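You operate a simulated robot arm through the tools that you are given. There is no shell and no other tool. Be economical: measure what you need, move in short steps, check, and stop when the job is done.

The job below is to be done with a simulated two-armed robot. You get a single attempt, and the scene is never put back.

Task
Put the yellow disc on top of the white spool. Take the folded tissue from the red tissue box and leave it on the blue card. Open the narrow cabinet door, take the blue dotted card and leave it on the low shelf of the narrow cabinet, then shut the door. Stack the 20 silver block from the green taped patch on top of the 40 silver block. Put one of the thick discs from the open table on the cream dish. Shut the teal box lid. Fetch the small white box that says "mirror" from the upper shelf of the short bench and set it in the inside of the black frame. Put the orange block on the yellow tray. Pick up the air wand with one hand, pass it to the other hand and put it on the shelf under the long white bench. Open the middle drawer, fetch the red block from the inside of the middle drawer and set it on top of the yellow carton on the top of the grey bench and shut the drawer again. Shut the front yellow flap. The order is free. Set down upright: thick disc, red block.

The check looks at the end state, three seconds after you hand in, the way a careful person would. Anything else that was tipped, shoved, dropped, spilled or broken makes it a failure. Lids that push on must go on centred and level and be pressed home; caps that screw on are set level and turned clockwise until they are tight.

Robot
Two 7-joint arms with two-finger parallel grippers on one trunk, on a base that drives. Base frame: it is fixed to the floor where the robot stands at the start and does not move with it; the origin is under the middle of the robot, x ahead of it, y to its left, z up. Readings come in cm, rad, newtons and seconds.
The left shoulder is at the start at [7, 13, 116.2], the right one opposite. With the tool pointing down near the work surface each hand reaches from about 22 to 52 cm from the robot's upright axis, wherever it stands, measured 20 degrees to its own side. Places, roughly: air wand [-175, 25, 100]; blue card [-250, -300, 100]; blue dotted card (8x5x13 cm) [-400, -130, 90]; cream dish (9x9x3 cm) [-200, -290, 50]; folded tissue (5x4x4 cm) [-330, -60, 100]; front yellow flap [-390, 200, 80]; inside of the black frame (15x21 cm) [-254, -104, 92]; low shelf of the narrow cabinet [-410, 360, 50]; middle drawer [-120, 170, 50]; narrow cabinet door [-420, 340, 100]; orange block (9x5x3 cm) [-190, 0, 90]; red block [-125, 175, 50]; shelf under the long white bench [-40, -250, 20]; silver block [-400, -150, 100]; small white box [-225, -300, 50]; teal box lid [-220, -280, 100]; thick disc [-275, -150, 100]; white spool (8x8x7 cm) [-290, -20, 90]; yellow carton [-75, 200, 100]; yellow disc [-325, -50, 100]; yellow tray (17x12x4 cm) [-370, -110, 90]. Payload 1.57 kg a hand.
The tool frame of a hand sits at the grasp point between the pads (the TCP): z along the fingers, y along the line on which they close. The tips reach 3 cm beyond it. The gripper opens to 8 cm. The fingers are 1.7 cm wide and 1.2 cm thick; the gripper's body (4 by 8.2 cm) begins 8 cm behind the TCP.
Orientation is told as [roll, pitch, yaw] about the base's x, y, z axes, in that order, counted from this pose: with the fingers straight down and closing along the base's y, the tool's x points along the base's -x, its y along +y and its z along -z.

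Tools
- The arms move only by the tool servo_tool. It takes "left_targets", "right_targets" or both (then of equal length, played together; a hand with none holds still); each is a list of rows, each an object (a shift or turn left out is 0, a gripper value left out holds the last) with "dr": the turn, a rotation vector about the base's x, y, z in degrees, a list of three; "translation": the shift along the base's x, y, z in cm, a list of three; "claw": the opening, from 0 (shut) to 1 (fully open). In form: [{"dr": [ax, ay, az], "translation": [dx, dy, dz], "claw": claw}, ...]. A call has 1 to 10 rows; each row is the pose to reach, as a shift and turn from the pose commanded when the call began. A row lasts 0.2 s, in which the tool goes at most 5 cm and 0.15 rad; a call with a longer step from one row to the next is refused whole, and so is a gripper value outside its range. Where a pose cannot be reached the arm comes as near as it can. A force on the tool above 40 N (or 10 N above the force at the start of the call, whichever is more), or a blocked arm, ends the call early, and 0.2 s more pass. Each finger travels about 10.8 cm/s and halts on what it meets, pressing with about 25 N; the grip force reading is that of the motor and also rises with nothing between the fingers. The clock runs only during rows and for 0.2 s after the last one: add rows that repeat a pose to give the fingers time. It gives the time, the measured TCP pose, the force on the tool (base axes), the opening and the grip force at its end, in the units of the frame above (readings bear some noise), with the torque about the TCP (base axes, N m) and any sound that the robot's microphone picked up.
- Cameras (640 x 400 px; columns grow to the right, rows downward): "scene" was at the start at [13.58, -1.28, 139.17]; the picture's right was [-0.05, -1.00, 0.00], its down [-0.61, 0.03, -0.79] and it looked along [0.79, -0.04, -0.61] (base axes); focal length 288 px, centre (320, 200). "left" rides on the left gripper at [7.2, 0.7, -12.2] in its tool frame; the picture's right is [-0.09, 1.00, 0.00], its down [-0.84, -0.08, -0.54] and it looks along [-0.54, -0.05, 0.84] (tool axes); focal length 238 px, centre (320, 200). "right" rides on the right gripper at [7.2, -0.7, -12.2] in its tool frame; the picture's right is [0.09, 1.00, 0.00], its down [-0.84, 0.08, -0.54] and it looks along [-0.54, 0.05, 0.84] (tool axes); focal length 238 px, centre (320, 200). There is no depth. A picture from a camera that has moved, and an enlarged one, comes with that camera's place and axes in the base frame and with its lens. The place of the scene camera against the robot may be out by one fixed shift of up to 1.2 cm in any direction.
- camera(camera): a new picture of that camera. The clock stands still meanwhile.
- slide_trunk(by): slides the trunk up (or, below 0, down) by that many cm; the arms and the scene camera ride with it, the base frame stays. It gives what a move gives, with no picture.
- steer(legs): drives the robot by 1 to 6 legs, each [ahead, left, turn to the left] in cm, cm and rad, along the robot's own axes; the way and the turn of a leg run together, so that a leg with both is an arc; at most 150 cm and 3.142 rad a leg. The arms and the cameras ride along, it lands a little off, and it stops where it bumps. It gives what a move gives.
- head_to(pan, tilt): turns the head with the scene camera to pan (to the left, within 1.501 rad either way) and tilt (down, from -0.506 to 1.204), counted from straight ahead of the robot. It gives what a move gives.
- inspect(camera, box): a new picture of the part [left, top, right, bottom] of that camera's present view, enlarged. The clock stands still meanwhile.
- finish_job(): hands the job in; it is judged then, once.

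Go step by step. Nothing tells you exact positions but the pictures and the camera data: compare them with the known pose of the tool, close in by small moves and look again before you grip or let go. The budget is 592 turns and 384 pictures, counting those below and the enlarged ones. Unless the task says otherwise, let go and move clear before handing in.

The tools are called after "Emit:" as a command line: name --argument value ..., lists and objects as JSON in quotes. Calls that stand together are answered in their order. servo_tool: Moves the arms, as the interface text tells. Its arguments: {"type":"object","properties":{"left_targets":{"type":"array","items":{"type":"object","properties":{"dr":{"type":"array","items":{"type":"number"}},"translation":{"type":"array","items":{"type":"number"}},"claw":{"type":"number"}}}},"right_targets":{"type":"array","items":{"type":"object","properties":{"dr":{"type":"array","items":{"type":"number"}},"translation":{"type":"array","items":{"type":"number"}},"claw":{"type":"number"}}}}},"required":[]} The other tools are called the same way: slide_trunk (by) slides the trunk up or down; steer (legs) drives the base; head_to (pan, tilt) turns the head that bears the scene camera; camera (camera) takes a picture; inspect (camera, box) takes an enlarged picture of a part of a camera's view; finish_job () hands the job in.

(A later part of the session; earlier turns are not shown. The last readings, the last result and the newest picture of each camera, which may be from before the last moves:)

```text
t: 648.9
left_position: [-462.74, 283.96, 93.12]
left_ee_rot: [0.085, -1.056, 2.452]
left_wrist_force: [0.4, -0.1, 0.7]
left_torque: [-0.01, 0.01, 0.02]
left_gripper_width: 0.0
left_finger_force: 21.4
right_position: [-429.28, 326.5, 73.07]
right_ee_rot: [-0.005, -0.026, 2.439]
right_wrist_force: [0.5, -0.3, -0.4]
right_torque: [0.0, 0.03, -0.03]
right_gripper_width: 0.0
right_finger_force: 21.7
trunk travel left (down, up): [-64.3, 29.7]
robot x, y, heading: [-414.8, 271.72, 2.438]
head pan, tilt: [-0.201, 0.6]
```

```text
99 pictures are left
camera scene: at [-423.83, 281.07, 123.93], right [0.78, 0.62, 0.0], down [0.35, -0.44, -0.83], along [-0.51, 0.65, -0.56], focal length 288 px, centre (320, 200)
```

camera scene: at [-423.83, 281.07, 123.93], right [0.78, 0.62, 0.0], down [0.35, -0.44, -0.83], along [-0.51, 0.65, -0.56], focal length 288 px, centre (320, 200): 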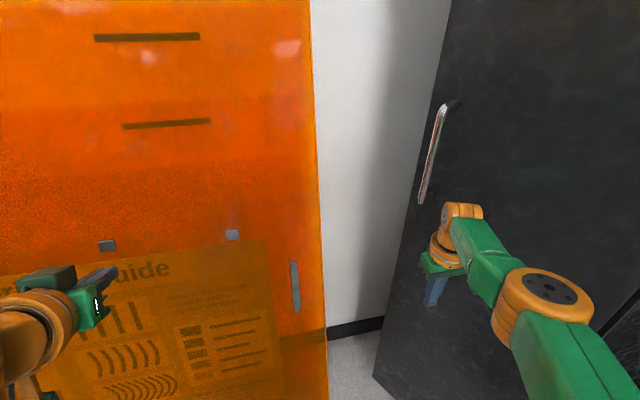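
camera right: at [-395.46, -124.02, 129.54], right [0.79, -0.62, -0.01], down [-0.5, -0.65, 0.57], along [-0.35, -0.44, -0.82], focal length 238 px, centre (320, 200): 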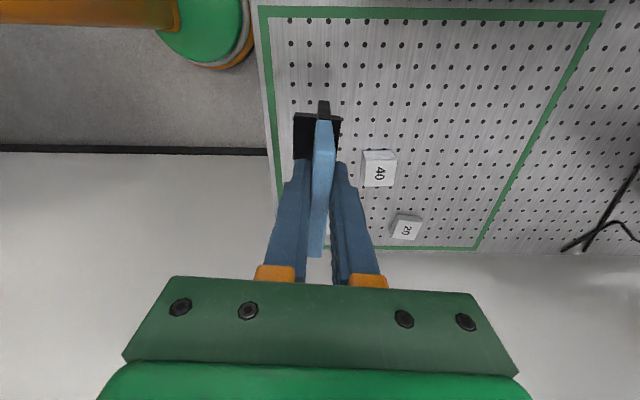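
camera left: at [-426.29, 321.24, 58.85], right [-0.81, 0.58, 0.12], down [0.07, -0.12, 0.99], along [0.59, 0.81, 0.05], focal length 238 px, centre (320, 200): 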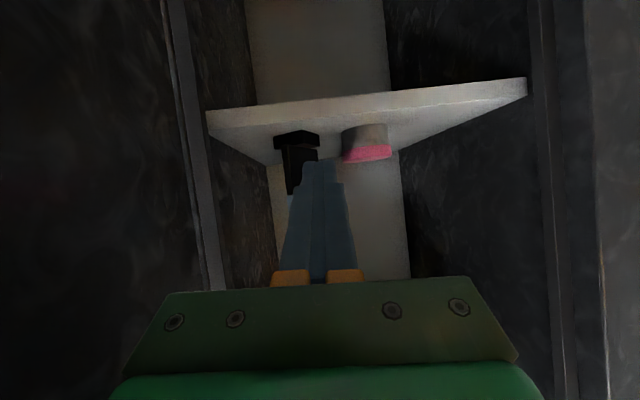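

Continue a bit, then I will face it for the final push.

Emit:
steer --legs '[[8, -6.5, 0]]'

Emit:
camera --camera "scene"

```text
t: 650.1
left_position: [-464.96, 294.01, 93.16]
left_ee_rot: [0.086, -1.056, 2.455]
left_wrist_force: [0.3, 1.6, 0.3]
left_torque: [-0.03, 0.0, 0.05]
left_gripper_width: 0.03
left_finger_force: 21.1
right_position: [-431.55, 336.88, 72.96]
right_ee_rot: [-0.005, -0.026, 2.441]
right_wrist_force: [-0.6, 0.5, -0.3]
right_torque: [0.0, 0.01, 0.0]
right_gripper_width: 0.02
right_finger_force: 21.5
trunk travel left (down, up): [-64.3, 29.7]
robot x, y, heading: [-416.37, 282.02, 2.447]
head pan, tilt: [-0.201, 0.6]
```

```text
98 pictures are left
camera scene: at [-425.99, 291.27, 123.93], right [0.78, 0.62, 0.0], down [0.35, -0.44, -0.83], along [-0.52, 0.64, -0.56], focal length 288 px, centre (320, 200)
```

scene: 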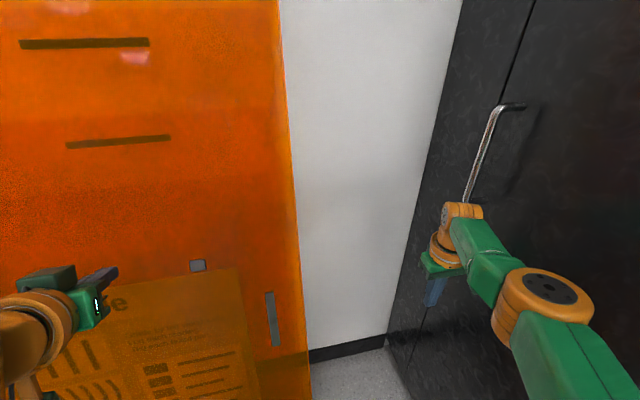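

Emit:
inspect --camera "scene" --box '[380, 0, 640, 200]'

Emit:
camera --camera "right"

```text
2.00 times, centred on (510, 100) of scene
camera zoom: at [-425.99, 291.27, 123.93], right [0.78, 0.62, 0.0], down [0.35, -0.44, -0.83], along [-0.52, 0.64, -0.56], focal length 576 px, centre (-60, 400)
```

zoom: 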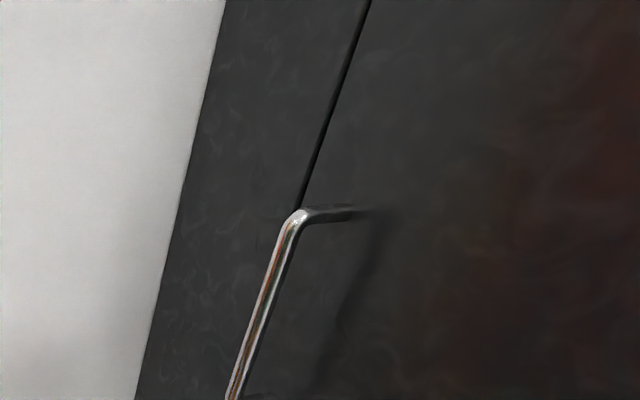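

```text
96 pictures are left
camera right: at [-425.55, 332.52, 85.02], right [-0.57, -0.82, -0.01], down [-0.68, 0.47, 0.56], along [-0.46, 0.33, -0.83], focal length 238 px, centre (320, 200)
```

right: 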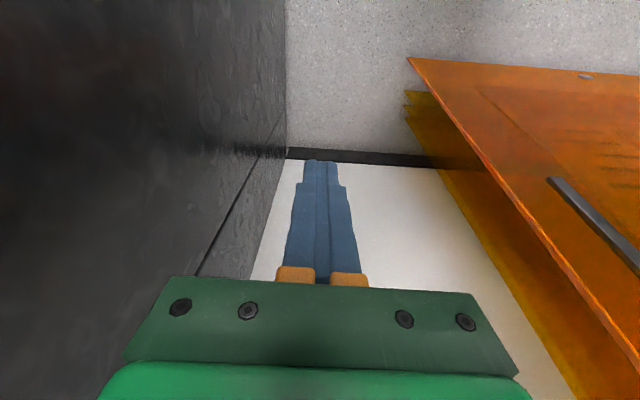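

Door is flush shut. Now go to the enclosure's front flap: back up, turn to face it.

Emit:
steer --legs '[[-62, 0, 0], [0, 0, 1.58]]'

Emit:
slide_trunk --by 20

Emit:
head_to --pan 0 --tilt 0.4

Emit:
camera --camera "scene"

```text
t: 656.1
left_position: [-402.38, 207.42, 93.45]
left_ee_rot: [0.085, -1.059, -2.795]
left_wrist_force: [4.8, 17.9, 6.7]
left_torque: [-0.04, 0.13, -0.31]
left_gripper_width: 0.0
left_finger_force: 21.8
right_position: [-423.28, 256.53, 73.17]
right_ee_rot: [-0.001, -0.031, -2.782]
right_wrist_force: [-0.8, 0.5, 1.1]
right_torque: [-0.02, 0.0, 0.0]
right_gripper_width: 0.0
right_finger_force: 21.1
trunk travel left (down, up): [-64.3, 29.7]
robot x, y, heading: [-368.4, 242.44, -2.778]
head pan, tilt: [-0.201, 0.6]
stopped in leg 2: the force on the tool passed its limit at 55 N (the readings are from after the stop); the commanded pose is now the measured one
```

```text
t: 656.6
left_position: [-402.14, 207.31, 93.36]
left_ee_rot: [0.07, -1.03, -2.785]
left_wrist_force: [3.8, 12.7, -2.1]
left_torque: [0.17, -0.06, -0.23]
left_gripper_width: 0.0
left_finger_force: 21.5
right_position: [-423.5, 256.39, 73.71]
right_ee_rot: [0.0, -0.027, -2.783]
right_wrist_force: [0.0, 0.2, 0.1]
right_torque: [0.01, 0.0, 0.01]
right_gripper_width: 0.02
right_finger_force: 20.7
trunk travel left (down, up): [-65.1, 28.9]
robot x, y, heading: [-368.5, 242.67, -2.779]
head pan, tilt: [-0.201, 0.6]
stopped: the force on the tool passed its limit at 54 N (the readings are from after the stop); the commanded pose is now the measured one
```

```text
t: 657.3
left_position: [-402.16, 207.33, 93.43]
left_ee_rot: [0.075, -1.035, -2.783]
left_wrist_force: [5.0, 15.7, -5.8]
left_torque: [0.2, -0.09, -0.21]
left_gripper_width: 0.0
left_finger_force: 21.6
right_position: [-423.44, 256.48, 73.73]
right_ee_rot: [0.001, -0.027, -2.78]
right_wrist_force: [1.5, 0.5, 0.3]
right_torque: [-0.01, -0.02, 0.0]
right_gripper_width: 0.0
right_finger_force: 20.9
trunk travel left (down, up): [-65.1, 28.9]
robot x, y, heading: [-368.46, 242.64, -2.776]
head pan, tilt: [0.0, 0.4]
```

```text
95 pictures are left
camera scene: at [-381.76, 237.12, 126.6], right [-0.36, 0.93, 0.0], down [0.36, 0.13, -0.92], along [-0.86, -0.33, -0.39], focal length 288 px, centre (320, 200)
```

scene: 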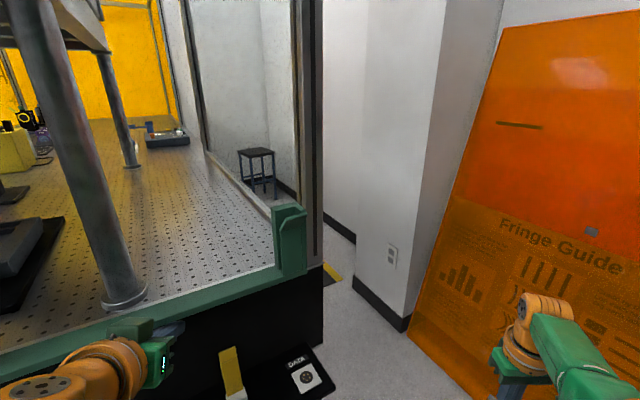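

The left hand touched the enclosure end during the turn. Back off and look.

Emit:
steer --legs '[[-14, 0, 0]]'

Emit:
head_to --pan 0.35 --tilt 0.55

Emit:
camera --camera "scene"

```text
t: 658.6
left_position: [-389.28, 211.79, 93.21]
left_ee_rot: [0.067, -1.029, -2.775]
left_wrist_force: [-0.5, 0.5, 0.1]
left_torque: [-0.03, 0.0, 0.01]
left_gripper_width: 0.01
left_finger_force: 21.7
right_position: [-410.54, 260.91, 73.68]
right_ee_rot: [-0.003, -0.024, -2.779]
right_wrist_force: [0.2, 0.8, -0.4]
right_torque: [-0.01, 0.0, -0.01]
right_gripper_width: 0.01
right_finger_force: 20.8
trunk travel left (down, up): [-65.1, 28.9]
robot x, y, heading: [-355.44, 247.45, -2.773]
head pan, tilt: [0.0, 0.4]
```

```text
t: 659.5
left_position: [-389.21, 211.88, 93.27]
left_ee_rot: [0.07, -1.031, -2.776]
left_wrist_force: [0.4, 0.1, 0.3]
left_torque: [0.02, -0.02, 0.02]
left_gripper_width: 0.04
left_finger_force: 21.4
right_position: [-410.45, 260.99, 73.79]
right_ee_rot: [-0.002, -0.025, -2.779]
right_wrist_force: [0.0, 0.2, -0.2]
right_torque: [-0.01, -0.01, 0.02]
right_gripper_width: 0.0
right_finger_force: 20.7
trunk travel left (down, up): [-65.1, 28.9]
robot x, y, heading: [-355.05, 247.15, -2.773]
head pan, tilt: [0.351, 0.55]
```

```text
94 pictures are left
camera scene: at [-366.89, 238.94, 125.2], right [-0.66, 0.75, 0.0], down [0.39, 0.34, -0.85], along [-0.64, -0.56, -0.52], focal length 288 px, centre (320, 200)
```

scene: 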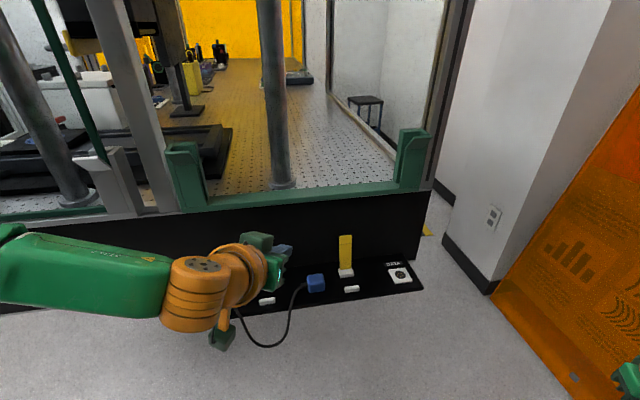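

I see a socket panel with a raised yellow flap. Zoom.

Emit:
inspect --camera "scene" --box '[230, 200, 440, 340]'

```text
2.86 times, centred on (335, 270) of scene
camera zoom: at [-366.89, 238.94, 125.2], right [-0.66, 0.75, 0.0], down [0.39, 0.34, -0.85], along [-0.64, -0.56, -0.52], focal length 822 px, centre (277, 0)
```

zoom: 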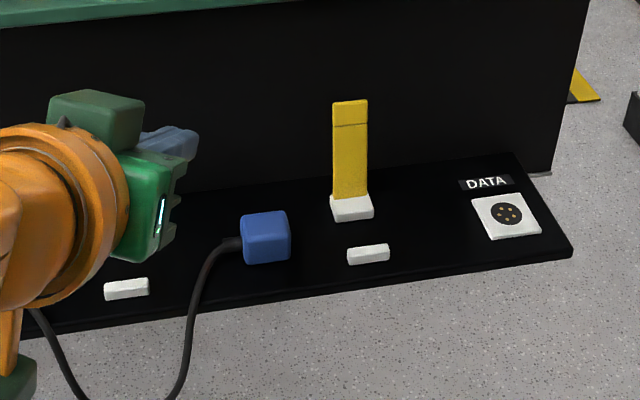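

Move the left hand out of the view.

Emit:
servo_tool --left_targets '[{"translation": [2, 0, 4]}, {"translation": [4, 0, 8]}, {"translation": [7, -1, 12]}, {"translation": [10, -3, 16]}, {"translation": [12, -6, 19]}]'

Emit:
camera --camera "scene"

```text
refused: row 3 steps farther than a row can; nothing moved
```

```text
92 pictures are left
camera scene: at [-366.89, 238.94, 125.2], right [-0.66, 0.75, 0.0], down [0.39, 0.34, -0.85], along [-0.64, -0.56, -0.52], focal length 288 px, centre (320, 200)
```

scene: 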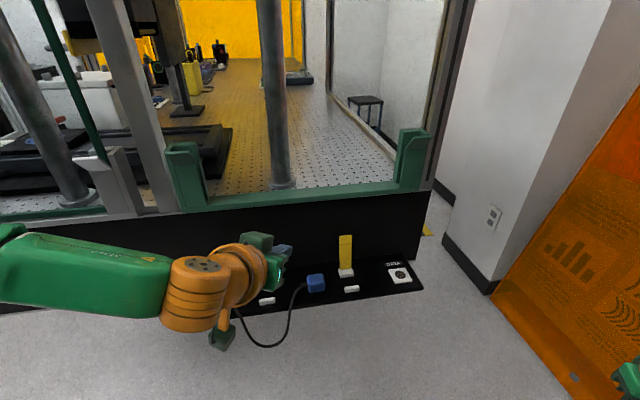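

Flap hinge at about (-408,211,75), standing ~10 cm, closes toward me. Retract/raise the left hand, then face it with the right hand.

Emit:
servo_tool --left_targets '[{"translation": [2, 0, 4]}, {"translation": [4, 0, 8]}, {"translation": [6, -0.5, 12]}, {"translation": [8, -1, 16]}, {"translation": [10, -2, 20]}]'

Emit:
steer --legs '[[-12, 0, 0], [0, 0, 0.52]]'

Emit:
head_to --pan -0.1 --tilt 0.6

Emit:
camera --camera "scene"

```text
t: 660.7
left_position: [-379.27, 209.58, 113.23]
left_ee_rot: [0.065, -1.032, -2.775]
left_wrist_force: [0.6, 0.2, 0.0]
left_torque: [0.0, 0.0, -0.01]
left_gripper_width: 0.0
left_finger_force: 21.3
right_position: [-410.34, 260.95, 73.84]
right_ee_rot: [-0.005, -0.026, -2.779]
right_wrist_force: [0.5, 0.8, -0.2]
right_torque: [0.03, 0.02, -0.01]
right_gripper_width: 0.01
right_finger_force: 21.1
trunk travel left (down, up): [-65.1, 28.9]
robot x, y, heading: [-355.44, 247.46, -2.776]
head pan, tilt: [0.351, 0.55]
```

```text
t: 663.4
left_position: [-346.27, 207.0, 113.13]
left_ee_rot: [0.068, -1.031, -2.255]
left_wrist_force: [0.1, -0.1, -0.1]
left_torque: [0.02, 0.0, 0.03]
left_gripper_width: 0.0
left_finger_force: 21.1
right_position: [-398.59, 236.15, 73.73]
right_ee_rot: [-0.003, -0.024, -2.258]
right_wrist_force: [0.0, 0.5, 0.5]
right_torque: [0.0, 0.0, -0.02]
right_gripper_width: 0.0
right_finger_force: 21.0
trunk travel left (down, up): [-65.1, 28.9]
robot x, y, heading: [-344.01, 251.72, -2.253]
head pan, tilt: [0.351, 0.55]
```

```text
t: 664.3
left_position: [-346.28, 207.05, 113.23]
left_ee_rot: [0.067, -1.032, -2.255]
left_wrist_force: [-0.3, 0.2, -0.1]
left_torque: [0.0, 0.02, -0.01]
left_gripper_width: 0.01
left_finger_force: 21.0
right_position: [-398.65, 236.24, 73.8]
right_ee_rot: [-0.007, -0.023, -2.259]
right_wrist_force: [0.3, -0.3, 0.7]
right_torque: [0.02, 0.0, 0.01]
right_gripper_width: 0.0
right_finger_force: 21.0
trunk travel left (down, up): [-65.1, 28.9]
robot x, y, heading: [-344.25, 251.73, -2.251]
head pan, tilt: [-0.099, 0.6]
```

```text
91 pictures are left
camera scene: at [-353.62, 240.79, 124.75], right [-0.71, 0.7, 0.0], down [0.4, 0.4, -0.83], along [-0.58, -0.59, -0.56], focal length 288 px, centre (320, 200)
```

scene: 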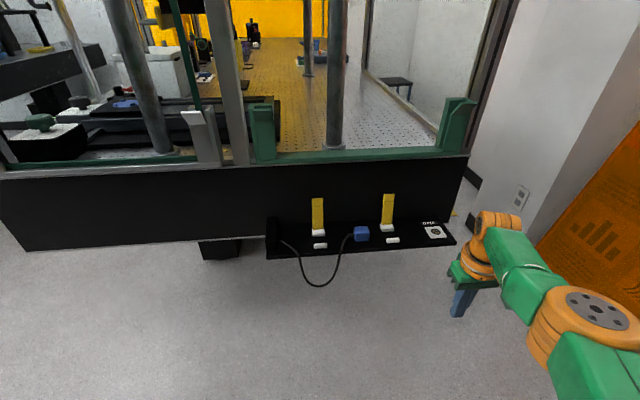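

Two flaps; the left one at about (-394,199) matches the listed front flap. Zoom to check.

Emit:
inspect --camera "scene" --box '[260, 180, 460, 270]'

```text
3.20 times, centred on (360, 225) of scene
camera zoom: at [-353.62, 240.79, 124.75], right [-0.71, 0.7, 0.0], down [0.4, 0.4, -0.83], along [-0.58, -0.59, -0.56], focal length 921 px, centre (192, 120)
```

zoom: 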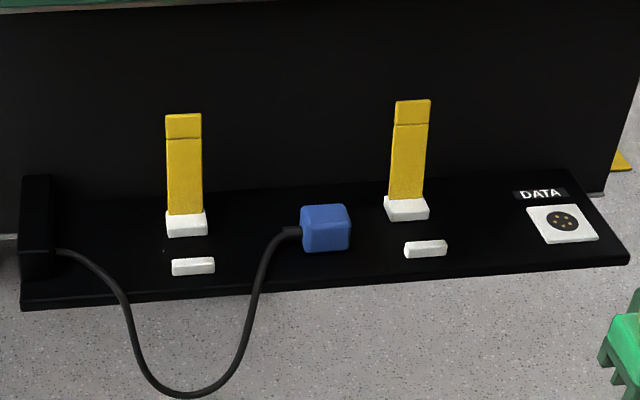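

Prepare the right hand: raise, tilt 15°, shift inward; then approach the left flap.

Emit:
slide_trunk --by 26

Emit:
servo_tool --right_targets '[{"dr": [-5.8, 4.75, 0], "translation": [3, -2.4, 0]}, {"dr": [-11.6, 9.5, 0], "translation": [6, -4.8, 0]}, {"dr": [-11.6, 9.5, 0], "translation": [9.3, -7.5, 0]}]'

Emit:
steer --legs '[[0, 14, 0], [19, 0, 0]]'

Emit:
camera --camera "right"

```text
t: 667.0
left_position: [-346.24, 207.18, 139.17]
left_ee_rot: [0.068, -1.031, -2.255]
left_wrist_force: [0.3, 0.4, -0.4]
left_torque: [-0.02, 0.01, 0.04]
left_gripper_width: 0.04
left_finger_force: 21.2
right_position: [-398.7, 236.17, 99.87]
right_ee_rot: [-0.004, -0.024, -2.256]
right_wrist_force: [-0.1, 0.2, 0.0]
right_torque: [0.01, 0.0, -0.01]
right_gripper_width: 0.0
right_finger_force: 21.4
trunk travel left (down, up): [-91.1, 2.9]
robot x, y, heading: [-344.05, 251.95, -2.256]
head pan, tilt: [-0.099, 0.6]
```

```text
t: 667.8
left_position: [-345.99, 206.87, 139.23]
left_ee_rot: [0.062, -1.031, -2.252]
left_wrist_force: [0.0, 0.2, 0.8]
left_torque: [-0.02, 0.02, -0.04]
left_gripper_width: 0.0
left_finger_force: 20.8
right_position: [-394.52, 223.18, 98.66]
right_ee_rot: [-0.005, -0.284, -2.258]
right_wrist_force: [-0.4, -0.8, -0.7]
right_torque: [-0.01, -0.02, 0.01]
right_gripper_width: 0.0
right_finger_force: 21.7
right hand out of reach, approached as far as the arm can: row 1, 2, 3
trunk travel left (down, up): [-91.1, 2.9]
robot x, y, heading: [-344.28, 251.99, -2.254]
head pan, tilt: [-0.099, 0.6]
```

```text
t: 670.1
left_position: [-345.15, 186.32, 139.07]
left_ee_rot: [0.066, -1.03, -2.255]
left_wrist_force: [-0.2, 0.2, 0.6]
left_torque: [0.0, 0.0, 0.01]
left_gripper_width: 0.0
left_finger_force: 20.8
right_position: [-393.15, 203.04, 98.35]
right_ee_rot: [-0.005, -0.262, -2.257]
right_wrist_force: [-0.6, -0.3, -0.1]
right_torque: [0.0, 0.03, 0.0]
right_gripper_width: 0.0
right_finger_force: 21.1
trunk travel left (down, up): [-91.1, 2.9]
robot x, y, heading: [-343.12, 231.1, -2.255]
head pan, tilt: [-0.099, 0.6]
stopped in leg 2: the force on the tool passed its limit at 94 N (the readings are from after the stop); the commanded pose is now the measured one
```

```text
89 pictures are left
camera right: at [-387.42, 211.33, 108.33], right [0.83, -0.56, -0.03], down [-0.36, -0.57, 0.74], along [-0.43, -0.6, -0.67], focal length 238 px, centre (320, 200)
```

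right: 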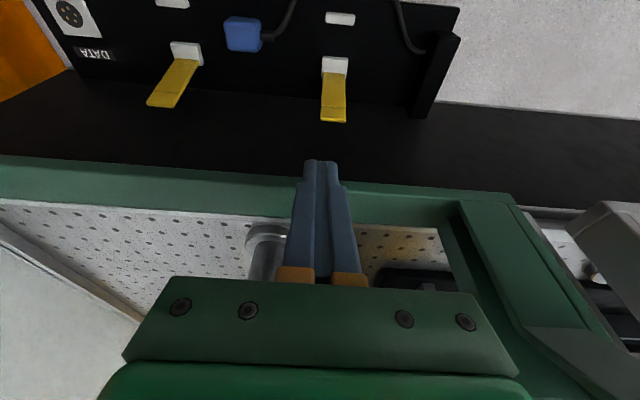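

The green rim blocks access from above. Instead I'll pinch the flap's side edges from the front. Back off, tilt the hand to 60°, lower.

Emit:
steer --legs '[[-16, 0, 0]]'

Emit:
servo_tool --right_targets '[{"dr": [-5.8, 4.73, 0], "claw": 0.5}, {"dr": [-11.6, 9.47, 0], "claw": 0.9}, {"dr": [-17.4, 14.2, 0]}, {"dr": [-23.3, 18.9, 0]}, {"dr": [-29.1, 23.7, 0]}, {"dr": [-34.9, 28.4, 0]}]'

Emit:
slide_trunk --by -14

Emit:
camera --camera "right"

```text
t: 671.5
left_position: [-335.41, 198.31, 139.02]
left_ee_rot: [0.067, -1.026, -2.251]
left_wrist_force: [-0.1, 0.3, -0.7]
left_torque: [0.05, -0.01, 0.02]
left_gripper_width: 0.0
left_finger_force: 20.8
right_position: [-383.37, 214.87, 98.32]
right_ee_rot: [-0.004, -0.259, -2.253]
right_wrist_force: [0.0, -0.9, -0.3]
right_torque: [0.02, -0.05, 0.02]
right_gripper_width: 0.0
right_finger_force: 20.7
trunk travel left (down, up): [-91.1, 2.9]
robot x, y, heading: [-332.81, 243.85, -2.25]
head pan, tilt: [-0.099, 0.6]
```

```text
t: 672.9
left_position: [-334.96, 198.64, 139.12]
left_ee_rot: [0.067, -1.032, -2.253]
left_wrist_force: [0.5, -0.5, 0.2]
left_torque: [0.03, -0.01, -0.04]
left_gripper_width: 0.01
left_finger_force: 21.4
right_position: [-387.83, 210.12, 94.01]
right_ee_rot: [0.062, -1.028, -2.325]
right_wrist_force: [-0.9, -0.1, -1.1]
right_torque: [0.04, 0.04, 0.05]
right_gripper_width: 7.22
right_finger_force: 0.1
right hand out of reach, approached as far as the arm can: row 1, 2, 3, 4, 5, 6
trunk travel left (down, up): [-91.1, 2.9]
robot x, y, heading: [-333.14, 243.31, -2.258]
head pan, tilt: [-0.099, 0.6]
```

```text
t: 674.5
left_position: [-335.11, 198.57, 125.13]
left_ee_rot: [0.066, -1.031, -2.253]
left_wrist_force: [-0.3, 0.3, -0.2]
left_torque: [0.01, 0.0, 0.01]
left_gripper_width: 0.0
left_finger_force: 21.3
right_position: [-387.88, 210.24, 80.05]
right_ee_rot: [0.003, -1.034, -2.255]
right_wrist_force: [-0.3, 0.1, -0.1]
right_torque: [0.03, 0.02, 0.0]
right_gripper_width: 7.17
right_finger_force: 0.1
trunk travel left (down, up): [-77.1, 16.9]
robot x, y, heading: [-333.19, 243.45, -2.253]
head pan, tilt: [-0.099, 0.6]
```

```text
88 pictures are left
camera right: at [-379.62, 221.63, 80.09], right [0.8, -0.59, -0.08], down [0.08, -0.02, 1.0], along [-0.59, -0.81, 0.03], focal length 238 px, centre (320, 200)
```

right: 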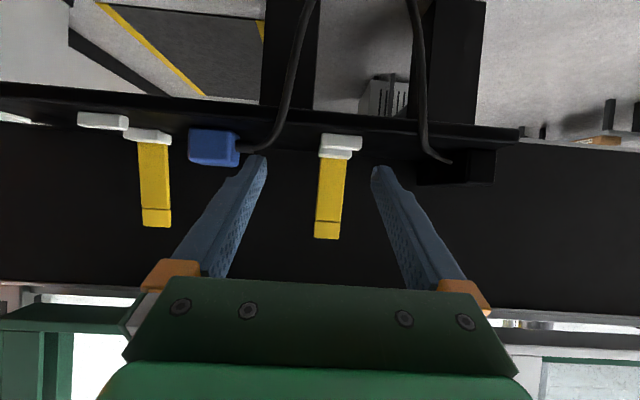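

The flap is between the open fingers, 10 cm ahead. Align 1 cm, raise 2, then drive in.

Emit:
servo_tool --right_targets '[{"translation": [0.8, -0.6, 2]}]'

Emit:
steer --legs '[[8.5, 0.3, 0]]'

Emit:
camera --camera "right"

```text
t: 675.0
left_position: [-334.99, 198.55, 125.08]
left_ee_rot: [0.065, -1.029, -2.253]
left_wrist_force: [0.3, -0.3, 0.3]
left_torque: [-0.02, 0.01, 0.01]
left_gripper_width: 0.0
left_finger_force: 21.3
right_position: [-387.85, 208.91, 81.45]
right_ee_rot: [0.002, -1.032, -2.253]
right_wrist_force: [0.4, 0.5, -0.1]
right_torque: [0.02, -0.01, 0.01]
right_gripper_width: 7.22
right_finger_force: 0.0
right hand out of reach, approached as far as the arm can: row 1
trunk travel left (down, up): [-77.1, 16.9]
robot x, y, heading: [-333.11, 243.37, -2.255]
head pan, tilt: [-0.099, 0.6]
```

```text
t: 676.0
left_position: [-339.82, 192.18, 125.27]
left_ee_rot: [0.064, -1.032, -2.251]
left_wrist_force: [-0.1, 0.1, -0.6]
left_torque: [-0.04, 0.0, -0.02]
left_gripper_width: 0.0
left_finger_force: 21.4
right_position: [-392.72, 202.28, 81.78]
right_ee_rot: [0.005, -1.036, -2.256]
right_wrist_force: [0.3, 0.5, 0.5]
right_torque: [0.0, 0.01, 0.0]
right_gripper_width: 7.19
right_finger_force: 0.0
trunk travel left (down, up): [-77.1, 16.9]
robot x, y, heading: [-338.14, 236.79, -2.249]
head pan, tilt: [-0.099, 0.6]
```

```text
87 pictures are left
camera right: at [-384.58, 213.75, 81.69], right [0.8, -0.59, -0.08], down [0.08, -0.02, 1.0], along [-0.59, -0.81, 0.04], focal length 238 px, centre (320, 200)
```

right: 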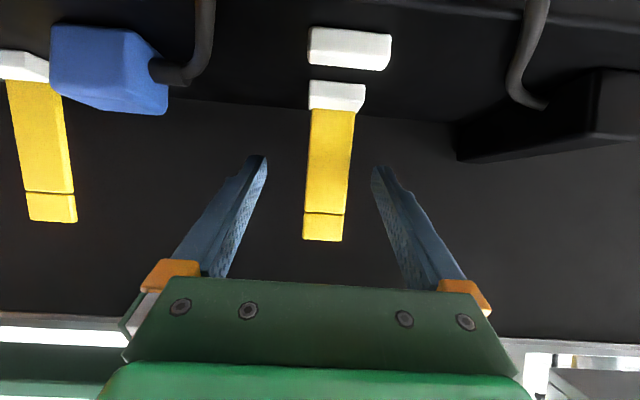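

Emit:
steer --legs '[[1.6, 0, 0]]'

Emit:
servo_tool --right_targets '[{"claw": 0.6}, {"claw": 0.4}, {"claw": 0.25}, {"claw": 0.2}]'

Emit:
camera --camera "right"

```text
t: 676.8
left_position: [-341.1, 190.71, 125.06]
left_ee_rot: [0.066, -1.032, -2.255]
left_wrist_force: [0.6, -0.2, -0.7]
left_torque: [-0.03, -0.02, 0.01]
left_gripper_width: 0.01
left_finger_force: 20.7
right_position: [-393.87, 200.89, 81.47]
right_ee_rot: [0.003, -1.035, -2.255]
right_wrist_force: [0.1, 0.1, 0.6]
right_torque: [0.01, -0.05, -0.01]
right_gripper_width: 7.19
right_finger_force: 0.1
trunk travel left (down, up): [-77.1, 16.9]
robot x, y, heading: [-339.35, 235.09, -2.25]
head pan, tilt: [-0.099, 0.6]
```

```text
t: 677.8
left_position: [-340.87, 190.32, 124.96]
left_ee_rot: [0.06, -1.031, -2.245]
left_wrist_force: [0.4, 0.2, -0.1]
left_torque: [-0.05, -0.02, -0.01]
left_gripper_width: 0.0
left_finger_force: 21.2
right_position: [-393.63, 200.42, 81.63]
right_ee_rot: [-0.001, -1.033, -2.246]
right_wrist_force: [11.9, -5.1, -5.1]
right_torque: [-0.06, -0.15, 0.31]
right_gripper_width: 2.76
right_finger_force: 38.3
trunk travel left (down, up): [-77.1, 16.9]
robot x, y, heading: [-338.98, 235.12, -2.252]
head pan, tilt: [-0.099, 0.6]
```

```text
86 pictures are left
camera right: at [-385.43, 212.01, 81.58], right [0.81, -0.59, -0.08], down [0.08, -0.02, 1.0], along [-0.59, -0.81, 0.03], focal length 238 px, centre (320, 200)
```

right: 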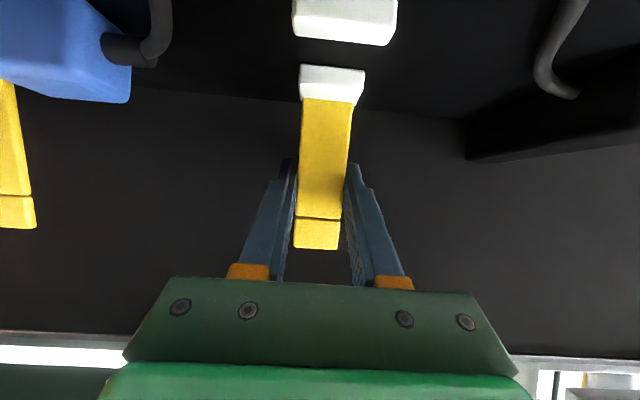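

Gripped the flap's edges. Pull it toward me along its arc.

Emit:
servo_tool --right_targets '[{"translation": [0.45, 0.55, -0.1], "dr": [-2, 1.7, 0]}, {"translation": [0.9, 1.1, -0.2], "dr": [-4, 3.3, 0]}, {"translation": [1.35, 1.65, -0.5], "dr": [-6, 5, 0]}, {"translation": [1.8, 2.2, -0.85], "dr": [-8, 6.5, 0]}, {"translation": [2.2, 2.7, -1.3], "dr": [-10, 8, 0]}]'

Emit:
camera --camera "right"

```text
t: 679.0
left_position: [-340.51, 190.51, 124.91]
left_ee_rot: [0.059, -1.032, -2.245]
left_wrist_force: [0.7, 0.3, -0.3]
left_torque: [0.0, -0.03, 0.01]
left_gripper_width: 0.0
left_finger_force: 21.4
right_position: [-391.93, 202.47, 79.53]
right_ee_rot: [0.002, -1.264, -2.251]
right_wrist_force: [-8.6, -14.9, 20.5]
right_torque: [-1.17, -0.1, 0.4]
right_gripper_width: 2.73
right_finger_force: 38.4
right hand out of reach, approached as far as the arm can: row 1, 2, 3, 4, 5
trunk travel left (down, up): [-77.1, 16.9]
robot x, y, heading: [-339.18, 235.81, -2.256]
head pan, tilt: [-0.099, 0.6]
```

```text
85 pictures are left
camera right: at [-383.93, 213.8, 76.43], right [0.79, -0.6, -0.09], down [0.23, 0.16, 0.96], along [-0.57, -0.78, 0.26], focal length 238 px, centre (320, 200)
```

right: 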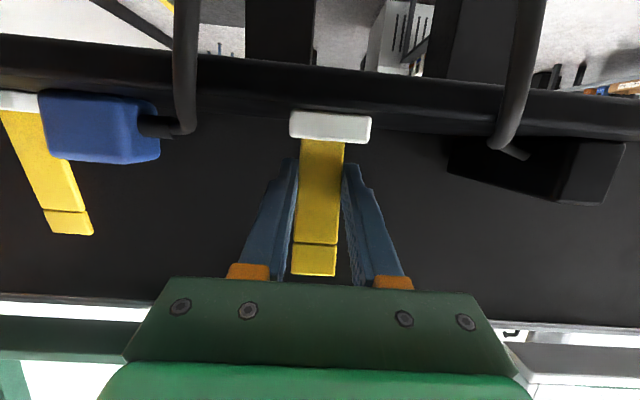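

Emit:
steer --legs '[[-2.2, 0, 0]]'

Emit:
slide_trunk --by -1.5

Emit:
camera --camera "right"

```text
t: 679.8
left_position: [-339.29, 192.05, 125.08]
left_ee_rot: [0.058, -1.031, -2.245]
left_wrist_force: [0.7, 0.5, 0.1]
left_torque: [-0.03, 0.01, -0.01]
left_gripper_width: 0.02
left_finger_force: 21.3
right_position: [-390.54, 204.36, 79.28]
right_ee_rot: [-0.009, -1.254, -2.244]
right_wrist_force: [13.5, -6.3, -3.4]
right_torque: [0.13, -0.2, 0.47]
right_gripper_width: 2.9
right_finger_force: 7.7
trunk travel left (down, up): [-77.1, 16.9]
robot x, y, heading: [-337.54, 237.15, -2.259]
head pan, tilt: [-0.099, 0.6]
```

```text
t: 680.4
left_position: [-339.55, 192.7, 123.78]
left_ee_rot: [0.068, -1.032, -2.256]
left_wrist_force: [0.0, -0.1, -0.7]
left_torque: [-0.02, 0.03, 0.03]
left_gripper_width: 0.01
left_finger_force: 21.3
right_position: [-390.58, 205.08, 77.36]
right_ee_rot: [0.002, -1.247, -2.255]
right_wrist_force: [7.0, 4.9, -0.1]
right_torque: [0.05, -0.01, 0.28]
right_gripper_width: 1.85
right_finger_force: 1.5
trunk travel left (down, up): [-75.6, 18.4]
robot x, y, heading: [-337.8, 237.45, -2.252]
head pan, tilt: [-0.099, 0.6]
```

```text
84 pictures are left
camera right: at [-382.49, 216.36, 74.51], right [0.79, -0.61, -0.09], down [0.22, 0.14, 0.97], along [-0.57, -0.78, 0.24], focal length 238 px, centre (320, 200)
```

right: 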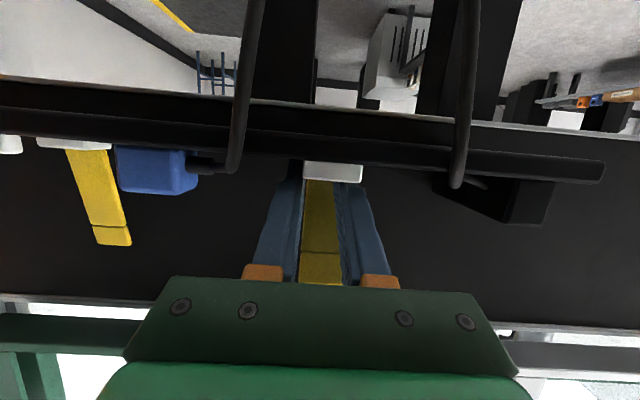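

The flap now leans well forward onto the hand. Open slightly, back away, and see if it falls shut.

Emit:
servo_tool --right_targets '[{"claw": 0.4}, {"claw": 0.6}, {"claw": 0.6}]'

Emit:
steer --legs '[[-10, 0, 0]]'

Emit:
camera --camera "right"

```text
t: 681.2
left_position: [-339.74, 192.18, 123.7]
left_ee_rot: [0.066, -1.029, -2.25]
left_wrist_force: [-0.6, 0.2, 0.0]
left_torque: [-0.02, -0.02, -0.01]
left_gripper_width: 0.01
left_finger_force: 21.4
right_position: [-390.73, 204.56, 77.51]
right_ee_rot: [0.008, -1.254, -2.255]
right_wrist_force: [0.2, 0.1, 0.0]
right_torque: [-0.02, -0.02, -0.02]
right_gripper_width: 4.79
right_finger_force: 0.2
trunk travel left (down, up): [-75.6, 18.4]
robot x, y, heading: [-337.57, 236.41, -2.249]
head pan, tilt: [-0.099, 0.6]
```

```text
t: 682.4
left_position: [-333.46, 200.06, 123.6]
left_ee_rot: [0.066, -1.028, -2.254]
left_wrist_force: [-0.3, 0.3, -0.1]
left_torque: [0.04, 0.03, 0.01]
left_gripper_width: 0.02
left_finger_force: 21.5
right_position: [-384.42, 212.62, 77.57]
right_ee_rot: [0.008, -1.251, -2.259]
right_wrist_force: [-0.8, -0.2, -0.5]
right_torque: [0.0, 0.05, -0.06]
right_gripper_width: 4.78
right_finger_force: 0.0
trunk travel left (down, up): [-75.6, 18.4]
robot x, y, heading: [-331.07, 245.46, -2.251]
head pan, tilt: [-0.099, 0.6]
```

```text
83 pictures are left
camera right: at [-376.35, 223.85, 74.53], right [0.79, -0.61, -0.09], down [0.22, 0.15, 0.96], along [-0.57, -0.78, 0.25], focal length 238 px, centre (320, 200)
```

right: 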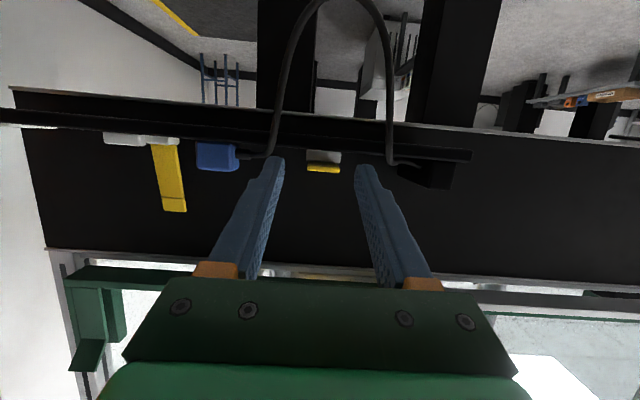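

The flap dropped down. Verify with the scene camera.

Emit:
inspect --camera "scene" --box '[240, 160, 440, 260]'

```text
3.20 times, centred on (340, 210) of scene
camera zoom: at [-340.97, 233.87, 135.22], right [-0.71, 0.71, 0.0], down [0.4, 0.4, -0.82], along [-0.58, -0.58, -0.57], focal length 921 px, centre (256, 168)
```

zoom: 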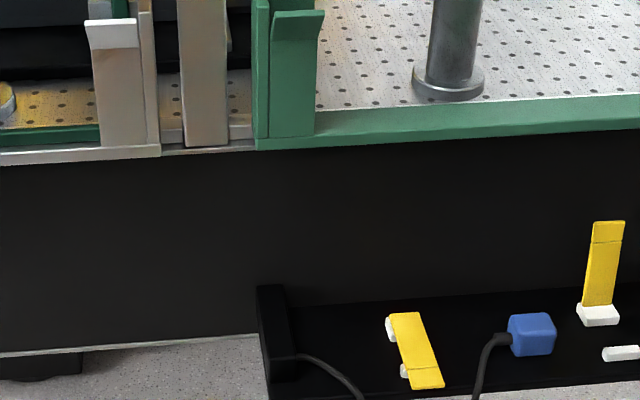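

Front flap is shut. Restore both hands to pointing down and raise the trunk.

Emit:
steer --legs '[[-8, 0, 0]]'

Emit:
slide_trunk --by 16

Emit:
servo_tool --left_targets '[{"dr": [5.7, -4.65, 0]}, {"dr": [11.4, -9.3, 0]}, {"dr": [17.2, -13.9, 0]}, {"dr": [22.9, -18.6, 0]}, {"dr": [28.6, -23.2, 0]}, {"dr": [34.3, -27.9, 0]}, {"dr": [40, -32.5, 0]}, {"dr": [45.8, -37.2, 0]}, {"dr": [45.8, -37.2, 0]}]' --right_targets '[{"dr": [6.2, -5.04, 0]}, {"dr": [12.4, -10.1, 0]}, {"dr": [18.6, -15.1, 0]}, {"dr": [24.8, -20.2, 0]}, {"dr": [31, -25.2, 0]}, {"dr": [37.2, -30.2, 0]}, {"dr": [43.4, -35.3, 0]}, {"dr": [49.6, -40.3, 0]}, {"dr": [55.8, -45.4, 0]}]'

```text
t: 683.5
left_position: [-328.59, 206.22, 123.59]
left_ee_rot: [0.066, -1.028, -2.255]
left_wrist_force: [-0.6, 0.3, 0.5]
left_torque: [0.0, 0.0, -0.01]
left_gripper_width: 0.0
left_finger_force: 21.3
right_position: [-379.49, 218.78, 77.47]
right_ee_rot: [0.006, -1.249, -2.258]
right_wrist_force: [0.0, -0.1, 0.0]
right_torque: [-0.04, -0.01, -0.01]
right_gripper_width: 4.8
right_finger_force: 0.0
trunk travel left (down, up): [-75.6, 18.4]
robot x, y, heading: [-326.36, 251.07, -2.252]
head pan, tilt: [-0.099, 0.6]
```

```text
t: 685.3
left_position: [-328.46, 206.51, 139.68]
left_ee_rot: [0.066, -1.03, -2.255]
left_wrist_force: [0.0, -0.4, -0.7]
left_torque: [-0.04, -0.01, -0.01]
left_gripper_width: 0.01
left_finger_force: 20.8
right_position: [-379.38, 218.89, 93.65]
right_ee_rot: [0.006, -1.253, -2.26]
right_wrist_force: [-0.1, -0.5, 0.1]
right_torque: [0.03, -0.01, 0.0]
right_gripper_width: 4.8
right_finger_force: 0.1
trunk travel left (down, up): [-91.6, 2.4]
robot x, y, heading: [-326.35, 251.51, -2.259]
head pan, tilt: [-0.099, 0.6]
```

```text
t: 687.3
left_position: [-326.01, 208.17, 133.61]
left_ee_rot: [0.064, 0.0, -2.254]
left_wrist_force: [0.6, 0.2, -0.1]
left_torque: [0.05, 0.04, 0.02]
left_gripper_width: 0.0
left_finger_force: 21.3
left hand out of reach, approached as far as the arm can: row 6, 7, 8, 9
right_position: [-371.65, 229.45, 96.12]
right_ee_rot: [0.001, 0.005, -2.246]
right_wrist_force: [-0.3, 1.8, 0.3]
right_torque: [-0.12, -0.01, 0.03]
right_gripper_width: 4.82
right_finger_force: 0.0
right hand out of reach, approached as far as the arm can: row 1, 2, 3, 5, 6, 7, 8, 9
trunk travel left (down, up): [-91.6, 2.4]
robot x, y, heading: [-326.27, 250.49, -2.252]
head pan, tilt: [-0.099, 0.6]
```

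Both hands down. Travel back into the aisle toward the yellow disc.

Emit:
servo_tool --right_targets '[{"translation": [-1, -1, 4], "claw": 0.8}, {"translation": [-2, -2, 8], "claw": 1}, {"translation": [-3, -3, 12]}]' --left_targets '[{"translation": [0, 0, -4], "claw": 0.5}, {"translation": [0, 0, -8], "claw": 1}, {"translation": [0, 0, -12]}]'

Emit:
steer --legs '[[0, 120, 0], [106, 0, 0], [106, 0, 0], [0, 0, 1.57]]'

Emit:
head_to --pan 0 --tilt 0.65

Emit:
camera --camera "scene"

```text
t: 688.1
left_position: [-326.03, 208.17, 121.77]
left_ee_rot: [0.065, -0.003, -2.253]
left_wrist_force: [0.2, -0.6, -0.1]
left_torque: [-0.03, 0.0, -0.01]
left_gripper_width: 7.96
left_finger_force: 0.1
right_position: [-373.89, 227.06, 108.35]
right_ee_rot: [-0.001, 0.001, -2.256]
right_wrist_force: [0.1, -0.5, 0.6]
right_torque: [-0.02, -0.01, -0.01]
right_gripper_width: 8.0
right_finger_force: 0.1
right hand out of reach, approached as far as the arm can: row 3
trunk travel left (down, up): [-91.6, 2.4]
robot x, y, heading: [-326.22, 251.76, -2.257]
head pan, tilt: [-0.099, 0.6]
```

```text
t: 708.1
left_position: [-321.85, 8.36, 121.76]
left_ee_rot: [0.066, -0.001, -0.682]
left_wrist_force: [-0.5, -0.6, 0.8]
left_torque: [-0.01, -0.01, 0.03]
left_gripper_width: 8.01
left_finger_force: 0.0
right_position: [-340.73, -39.47, 108.17]
right_ee_rot: [0.004, 0.003, -0.685]
right_wrist_force: [0.0, 0.5, 0.4]
right_torque: [0.02, 0.0, 0.02]
right_gripper_width: 8.0
right_finger_force: 0.0
trunk travel left (down, up): [-91.6, 2.4]
robot x, y, heading: [-364.81, 8.21, -0.682]
head pan, tilt: [-0.099, 0.6]
```

```text
t: 708.8
left_position: [-321.89, 8.46, 121.71]
left_ee_rot: [0.065, 0.002, -0.683]
left_wrist_force: [-0.1, 0.1, -0.5]
left_torque: [0.0, 0.0, -0.04]
left_gripper_width: 7.99
left_finger_force: 0.0
right_position: [-340.87, -39.51, 108.22]
right_ee_rot: [0.001, 0.003, -0.685]
right_wrist_force: [-0.1, -1.0, 0.5]
right_torque: [-0.02, -0.04, 0.02]
right_gripper_width: 7.98
right_finger_force: 0.1
trunk travel left (down, up): [-91.6, 2.4]
robot x, y, heading: [-364.71, 8.2, -0.688]
head pan, tilt: [0.0, 0.649]
```

```text
81 pictures are left
camera scene: at [-354.35, -1.33, 150.82], right [-0.63, -0.77, 0.0], down [-0.47, 0.38, -0.8], along [0.62, -0.5, -0.6], focal length 288 px, centre (320, 200)
```

scene: 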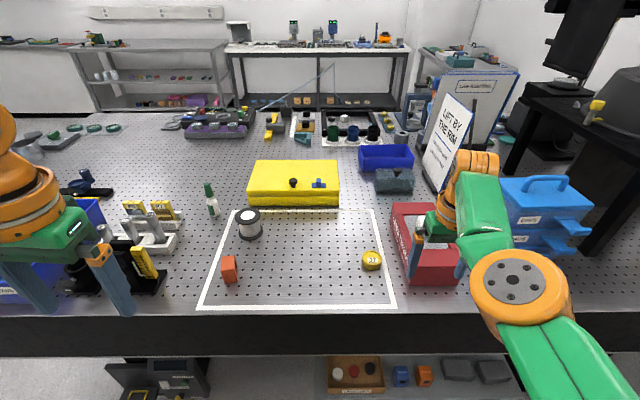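

Clear view. Disc is at (-323,-43.7) next to the tissue box; spool top at (-292.5,-25.2). Drive so the right hand is over the disc.

Emit:
steer --legs '[[16.5, 8, 0]]'

Emit:
camera --camera "right"

```text
t: 710.4
left_position: [-304.28, 3.99, 121.81]
left_ee_rot: [0.066, -0.004, -0.685]
left_wrist_force: [-0.1, 0.6, 0.2]
left_torque: [-0.02, -0.06, -0.03]
left_gripper_width: 7.98
left_finger_force: 0.0
right_position: [-323.24, -43.73, 108.42]
right_ee_rot: [0.001, 0.0, -0.686]
right_wrist_force: [-0.8, -0.6, -0.8]
right_torque: [0.03, -0.03, 0.01]
right_gripper_width: 7.99
right_finger_force: 0.0
trunk travel left (down, up): [-91.6, 2.4]
robot x, y, heading: [-347.02, 4.02, -0.684]
head pan, tilt: [0.0, 0.649]
```

```text
80 pictures are left
camera right: at [-329.42, -39.7, 120.56], right [0.56, 0.83, 0.0], down [0.7, -0.47, 0.54], along [0.45, -0.3, -0.84], focal length 238 px, centre (320, 200)
```

right: 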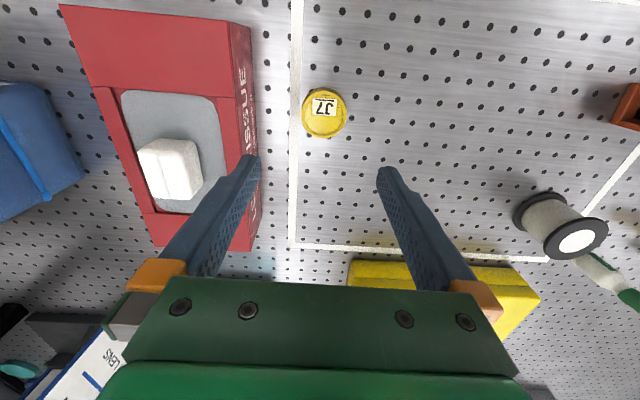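

Yellow disc right below. Align 1.3 cm and descend with the arm.

Emit:
servo_tool --right_targets '[{"translation": [-0.5, 0.5, -3]}, {"translation": [-0.9, 1.0, -6]}, {"translation": [-0.9, 1.0, -9]}, {"translation": [-0.9, 1.0, -11]}]'

Emit:
camera --camera "right"

```text
t: 711.4
left_position: [-303.94, 3.76, 121.65]
left_ee_rot: [0.066, 0.001, -0.683]
left_wrist_force: [0.4, 0.2, 0.2]
left_torque: [0.0, 0.0, -0.01]
left_gripper_width: 8.01
left_finger_force: 0.0
right_position: [-323.9, -42.96, 97.17]
right_ee_rot: [-0.001, 0.004, -0.686]
right_wrist_force: [-0.1, 0.1, -0.2]
right_torque: [-0.03, 0.0, -0.01]
right_gripper_width: 7.99
right_finger_force: 0.1
trunk travel left (down, up): [-91.6, 2.4]
robot x, y, heading: [-347.13, 3.61, -0.687]
head pan, tilt: [0.0, 0.649]
```

```text
79 pictures are left
camera right: at [-329.93, -38.85, 109.38], right [0.56, 0.83, 0.0], down [0.7, -0.47, 0.54], along [0.45, -0.3, -0.84], focal length 238 px, centre (320, 200)
```

right: 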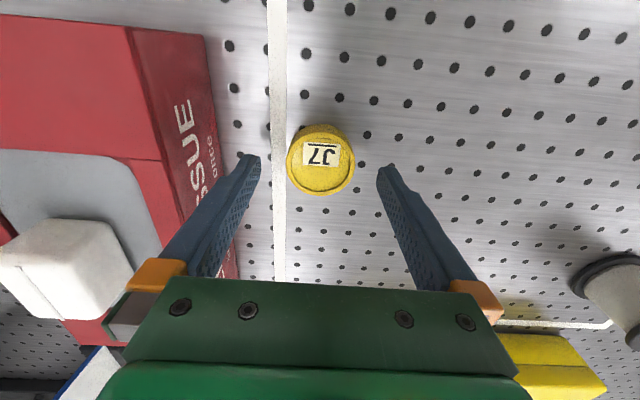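

Aligned. Descend 2.7 and grip.

Emit:
servo_tool --right_targets '[{"translation": [0, 0, -1.5]}, {"translation": [0, 0, -2.7]}, {"translation": [0, 0, -2.7], "claw": 0.75}, {"translation": [0, 0, -2.7], "claw": 0.5}, {"translation": [0, 0, -2.7], "claw": 0.35}, {"translation": [0, 0, -2.7], "claw": 0.35}]'

Emit:
servo_tool --right_targets '[{"translation": [0, 0, 4]}, {"translation": [0, 0, 8]}, {"translation": [0, 0, 12]}, {"translation": [0, 0, 14]}]'

Emit:
steer --legs '[[9, 35, 0]]'

Emit:
camera --camera "right"

```text
t: 712.8
left_position: [-303.87, 3.92, 121.75]
left_ee_rot: [0.065, 0.0, -0.684]
left_wrist_force: [-0.1, -0.6, 0.4]
left_torque: [0.01, -0.01, -0.04]
left_gripper_width: 8.0
left_finger_force: 0.1
right_position: [-324.0, -42.66, 94.44]
right_ee_rot: [0.003, 0.002, -0.688]
right_wrist_force: [0.2, 0.8, -0.6]
right_torque: [-0.02, 0.03, -0.02]
right_gripper_width: 5.06
right_finger_force: 24.9
right hand out of reach, approached as far as the arm can: row 2
trunk travel left (down, up): [-91.6, 2.4]
robot x, y, heading: [-346.64, 3.86, -0.682]
head pan, tilt: [0.0, 0.649]
```

```text
t: 713.8
left_position: [-303.92, 3.89, 121.86]
left_ee_rot: [0.064, -0.001, -0.685]
left_wrist_force: [0.9, -0.4, 0.2]
left_torque: [0.01, 0.0, -0.02]
left_gripper_width: 8.03
left_finger_force: 0.0
right_position: [-323.92, -42.93, 108.43]
right_ee_rot: [0.002, 0.003, -0.684]
right_wrist_force: [0.1, -0.4, -0.4]
right_torque: [0.0, -0.03, -0.02]
right_gripper_width: 5.06
right_finger_force: 25.0
trunk travel left (down, up): [-91.6, 2.4]
robot x, y, heading: [-346.9, 3.87, -0.683]
head pan, tilt: [0.0, 0.649]
```

```text
t: 716.1
left_position: [-274.98, 25.2, 121.79]
left_ee_rot: [0.068, -0.002, -0.682]
left_wrist_force: [-0.2, -0.6, -0.4]
left_torque: [0.03, 0.01, 0.0]
left_gripper_width: 8.01
left_finger_force: 0.0
right_position: [-295.04, -21.69, 108.44]
right_ee_rot: [0.003, 0.001, -0.685]
right_wrist_force: [-0.2, -0.6, -0.3]
right_torque: [-0.01, -0.03, -0.03]
right_gripper_width: 5.08
right_finger_force: 25.1
trunk travel left (down, up): [-91.6, 2.4]
robot x, y, heading: [-317.71, 25.31, -0.683]
head pan, tilt: [0.0, 0.649]
```

```text
78 pictures are left
camera right: at [-301.17, -17.62, 120.61], right [0.56, 0.83, 0.0], down [0.7, -0.47, 0.54], along [0.45, -0.3, -0.84], focal length 238 px, centre (320, 200)
```

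right: 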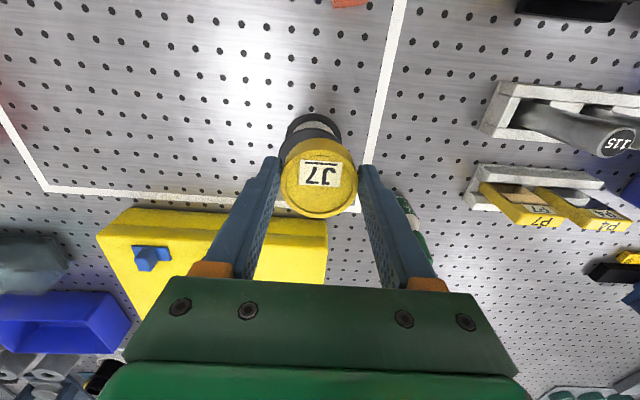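

Disc held over the spool. Shift (1.5,-2.5) and lower to 104, then check from the scene camera.

Emit:
servo_tool --right_targets '[{"translation": [0.8, -1.3, -1]}, {"translation": [1.5, -2.5, -3]}, {"translation": [1.5, -2.5, -4.5]}]'

Emit:
camera --camera "right"

Emit:
inspect --camera "scene" --box '[290, 190, 450, 290]'

```text
t: 716.9
left_position: [-274.86, 25.38, 121.73]
left_ee_rot: [0.065, 0.0, -0.684]
left_wrist_force: [-0.2, 0.2, -0.7]
left_torque: [-0.01, -0.01, 0.03]
left_gripper_width: 7.99
left_finger_force: 0.1
right_position: [-294.03, -22.78, 103.91]
right_ee_rot: [0.002, 0.002, -0.685]
right_wrist_force: [0.1, 0.3, -0.3]
right_torque: [0.02, -0.02, -0.01]
right_gripper_width: 5.05
right_finger_force: 25.1
right hand out of reach, approached as far as the arm can: row 2, 3
trunk travel left (down, up): [-91.6, 2.4]
robot x, y, heading: [-317.76, 25.11, -0.679]
head pan, tilt: [0.0, 0.649]
```

```text
77 pictures are left
camera right: at [-300.13, -18.81, 116.14], right [0.56, 0.83, 0.0], down [0.7, -0.47, 0.54], along [0.45, -0.3, -0.84], focal length 238 px, centre (320, 200)
```

right: 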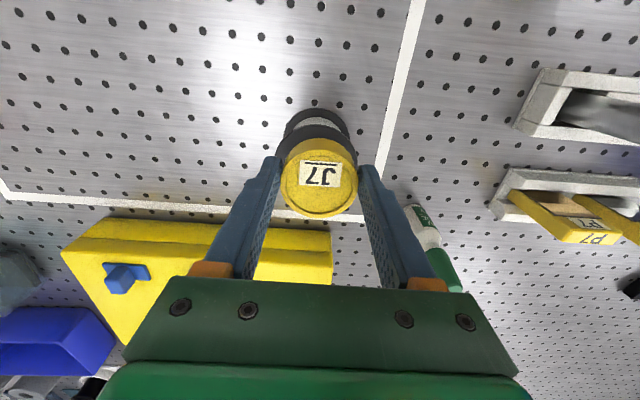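

```text
4.00 times, centred on (370, 240) of scene
camera zoom: at [-307.39, 15.69, 150.82], right [-0.63, -0.78, 0.0], down [-0.47, 0.38, -0.8], along [0.62, -0.5, -0.6], focal length 1151 px, centre (120, 40)
```

zoom: 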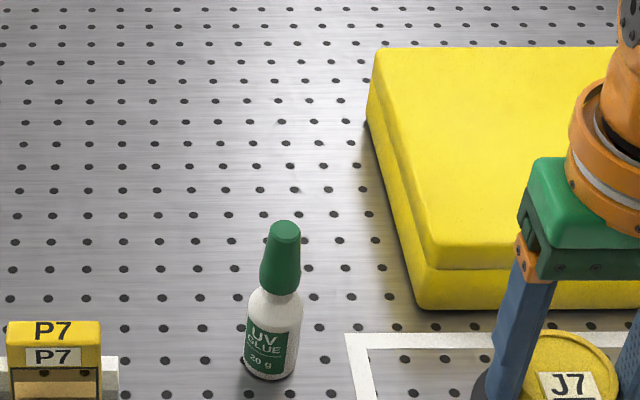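

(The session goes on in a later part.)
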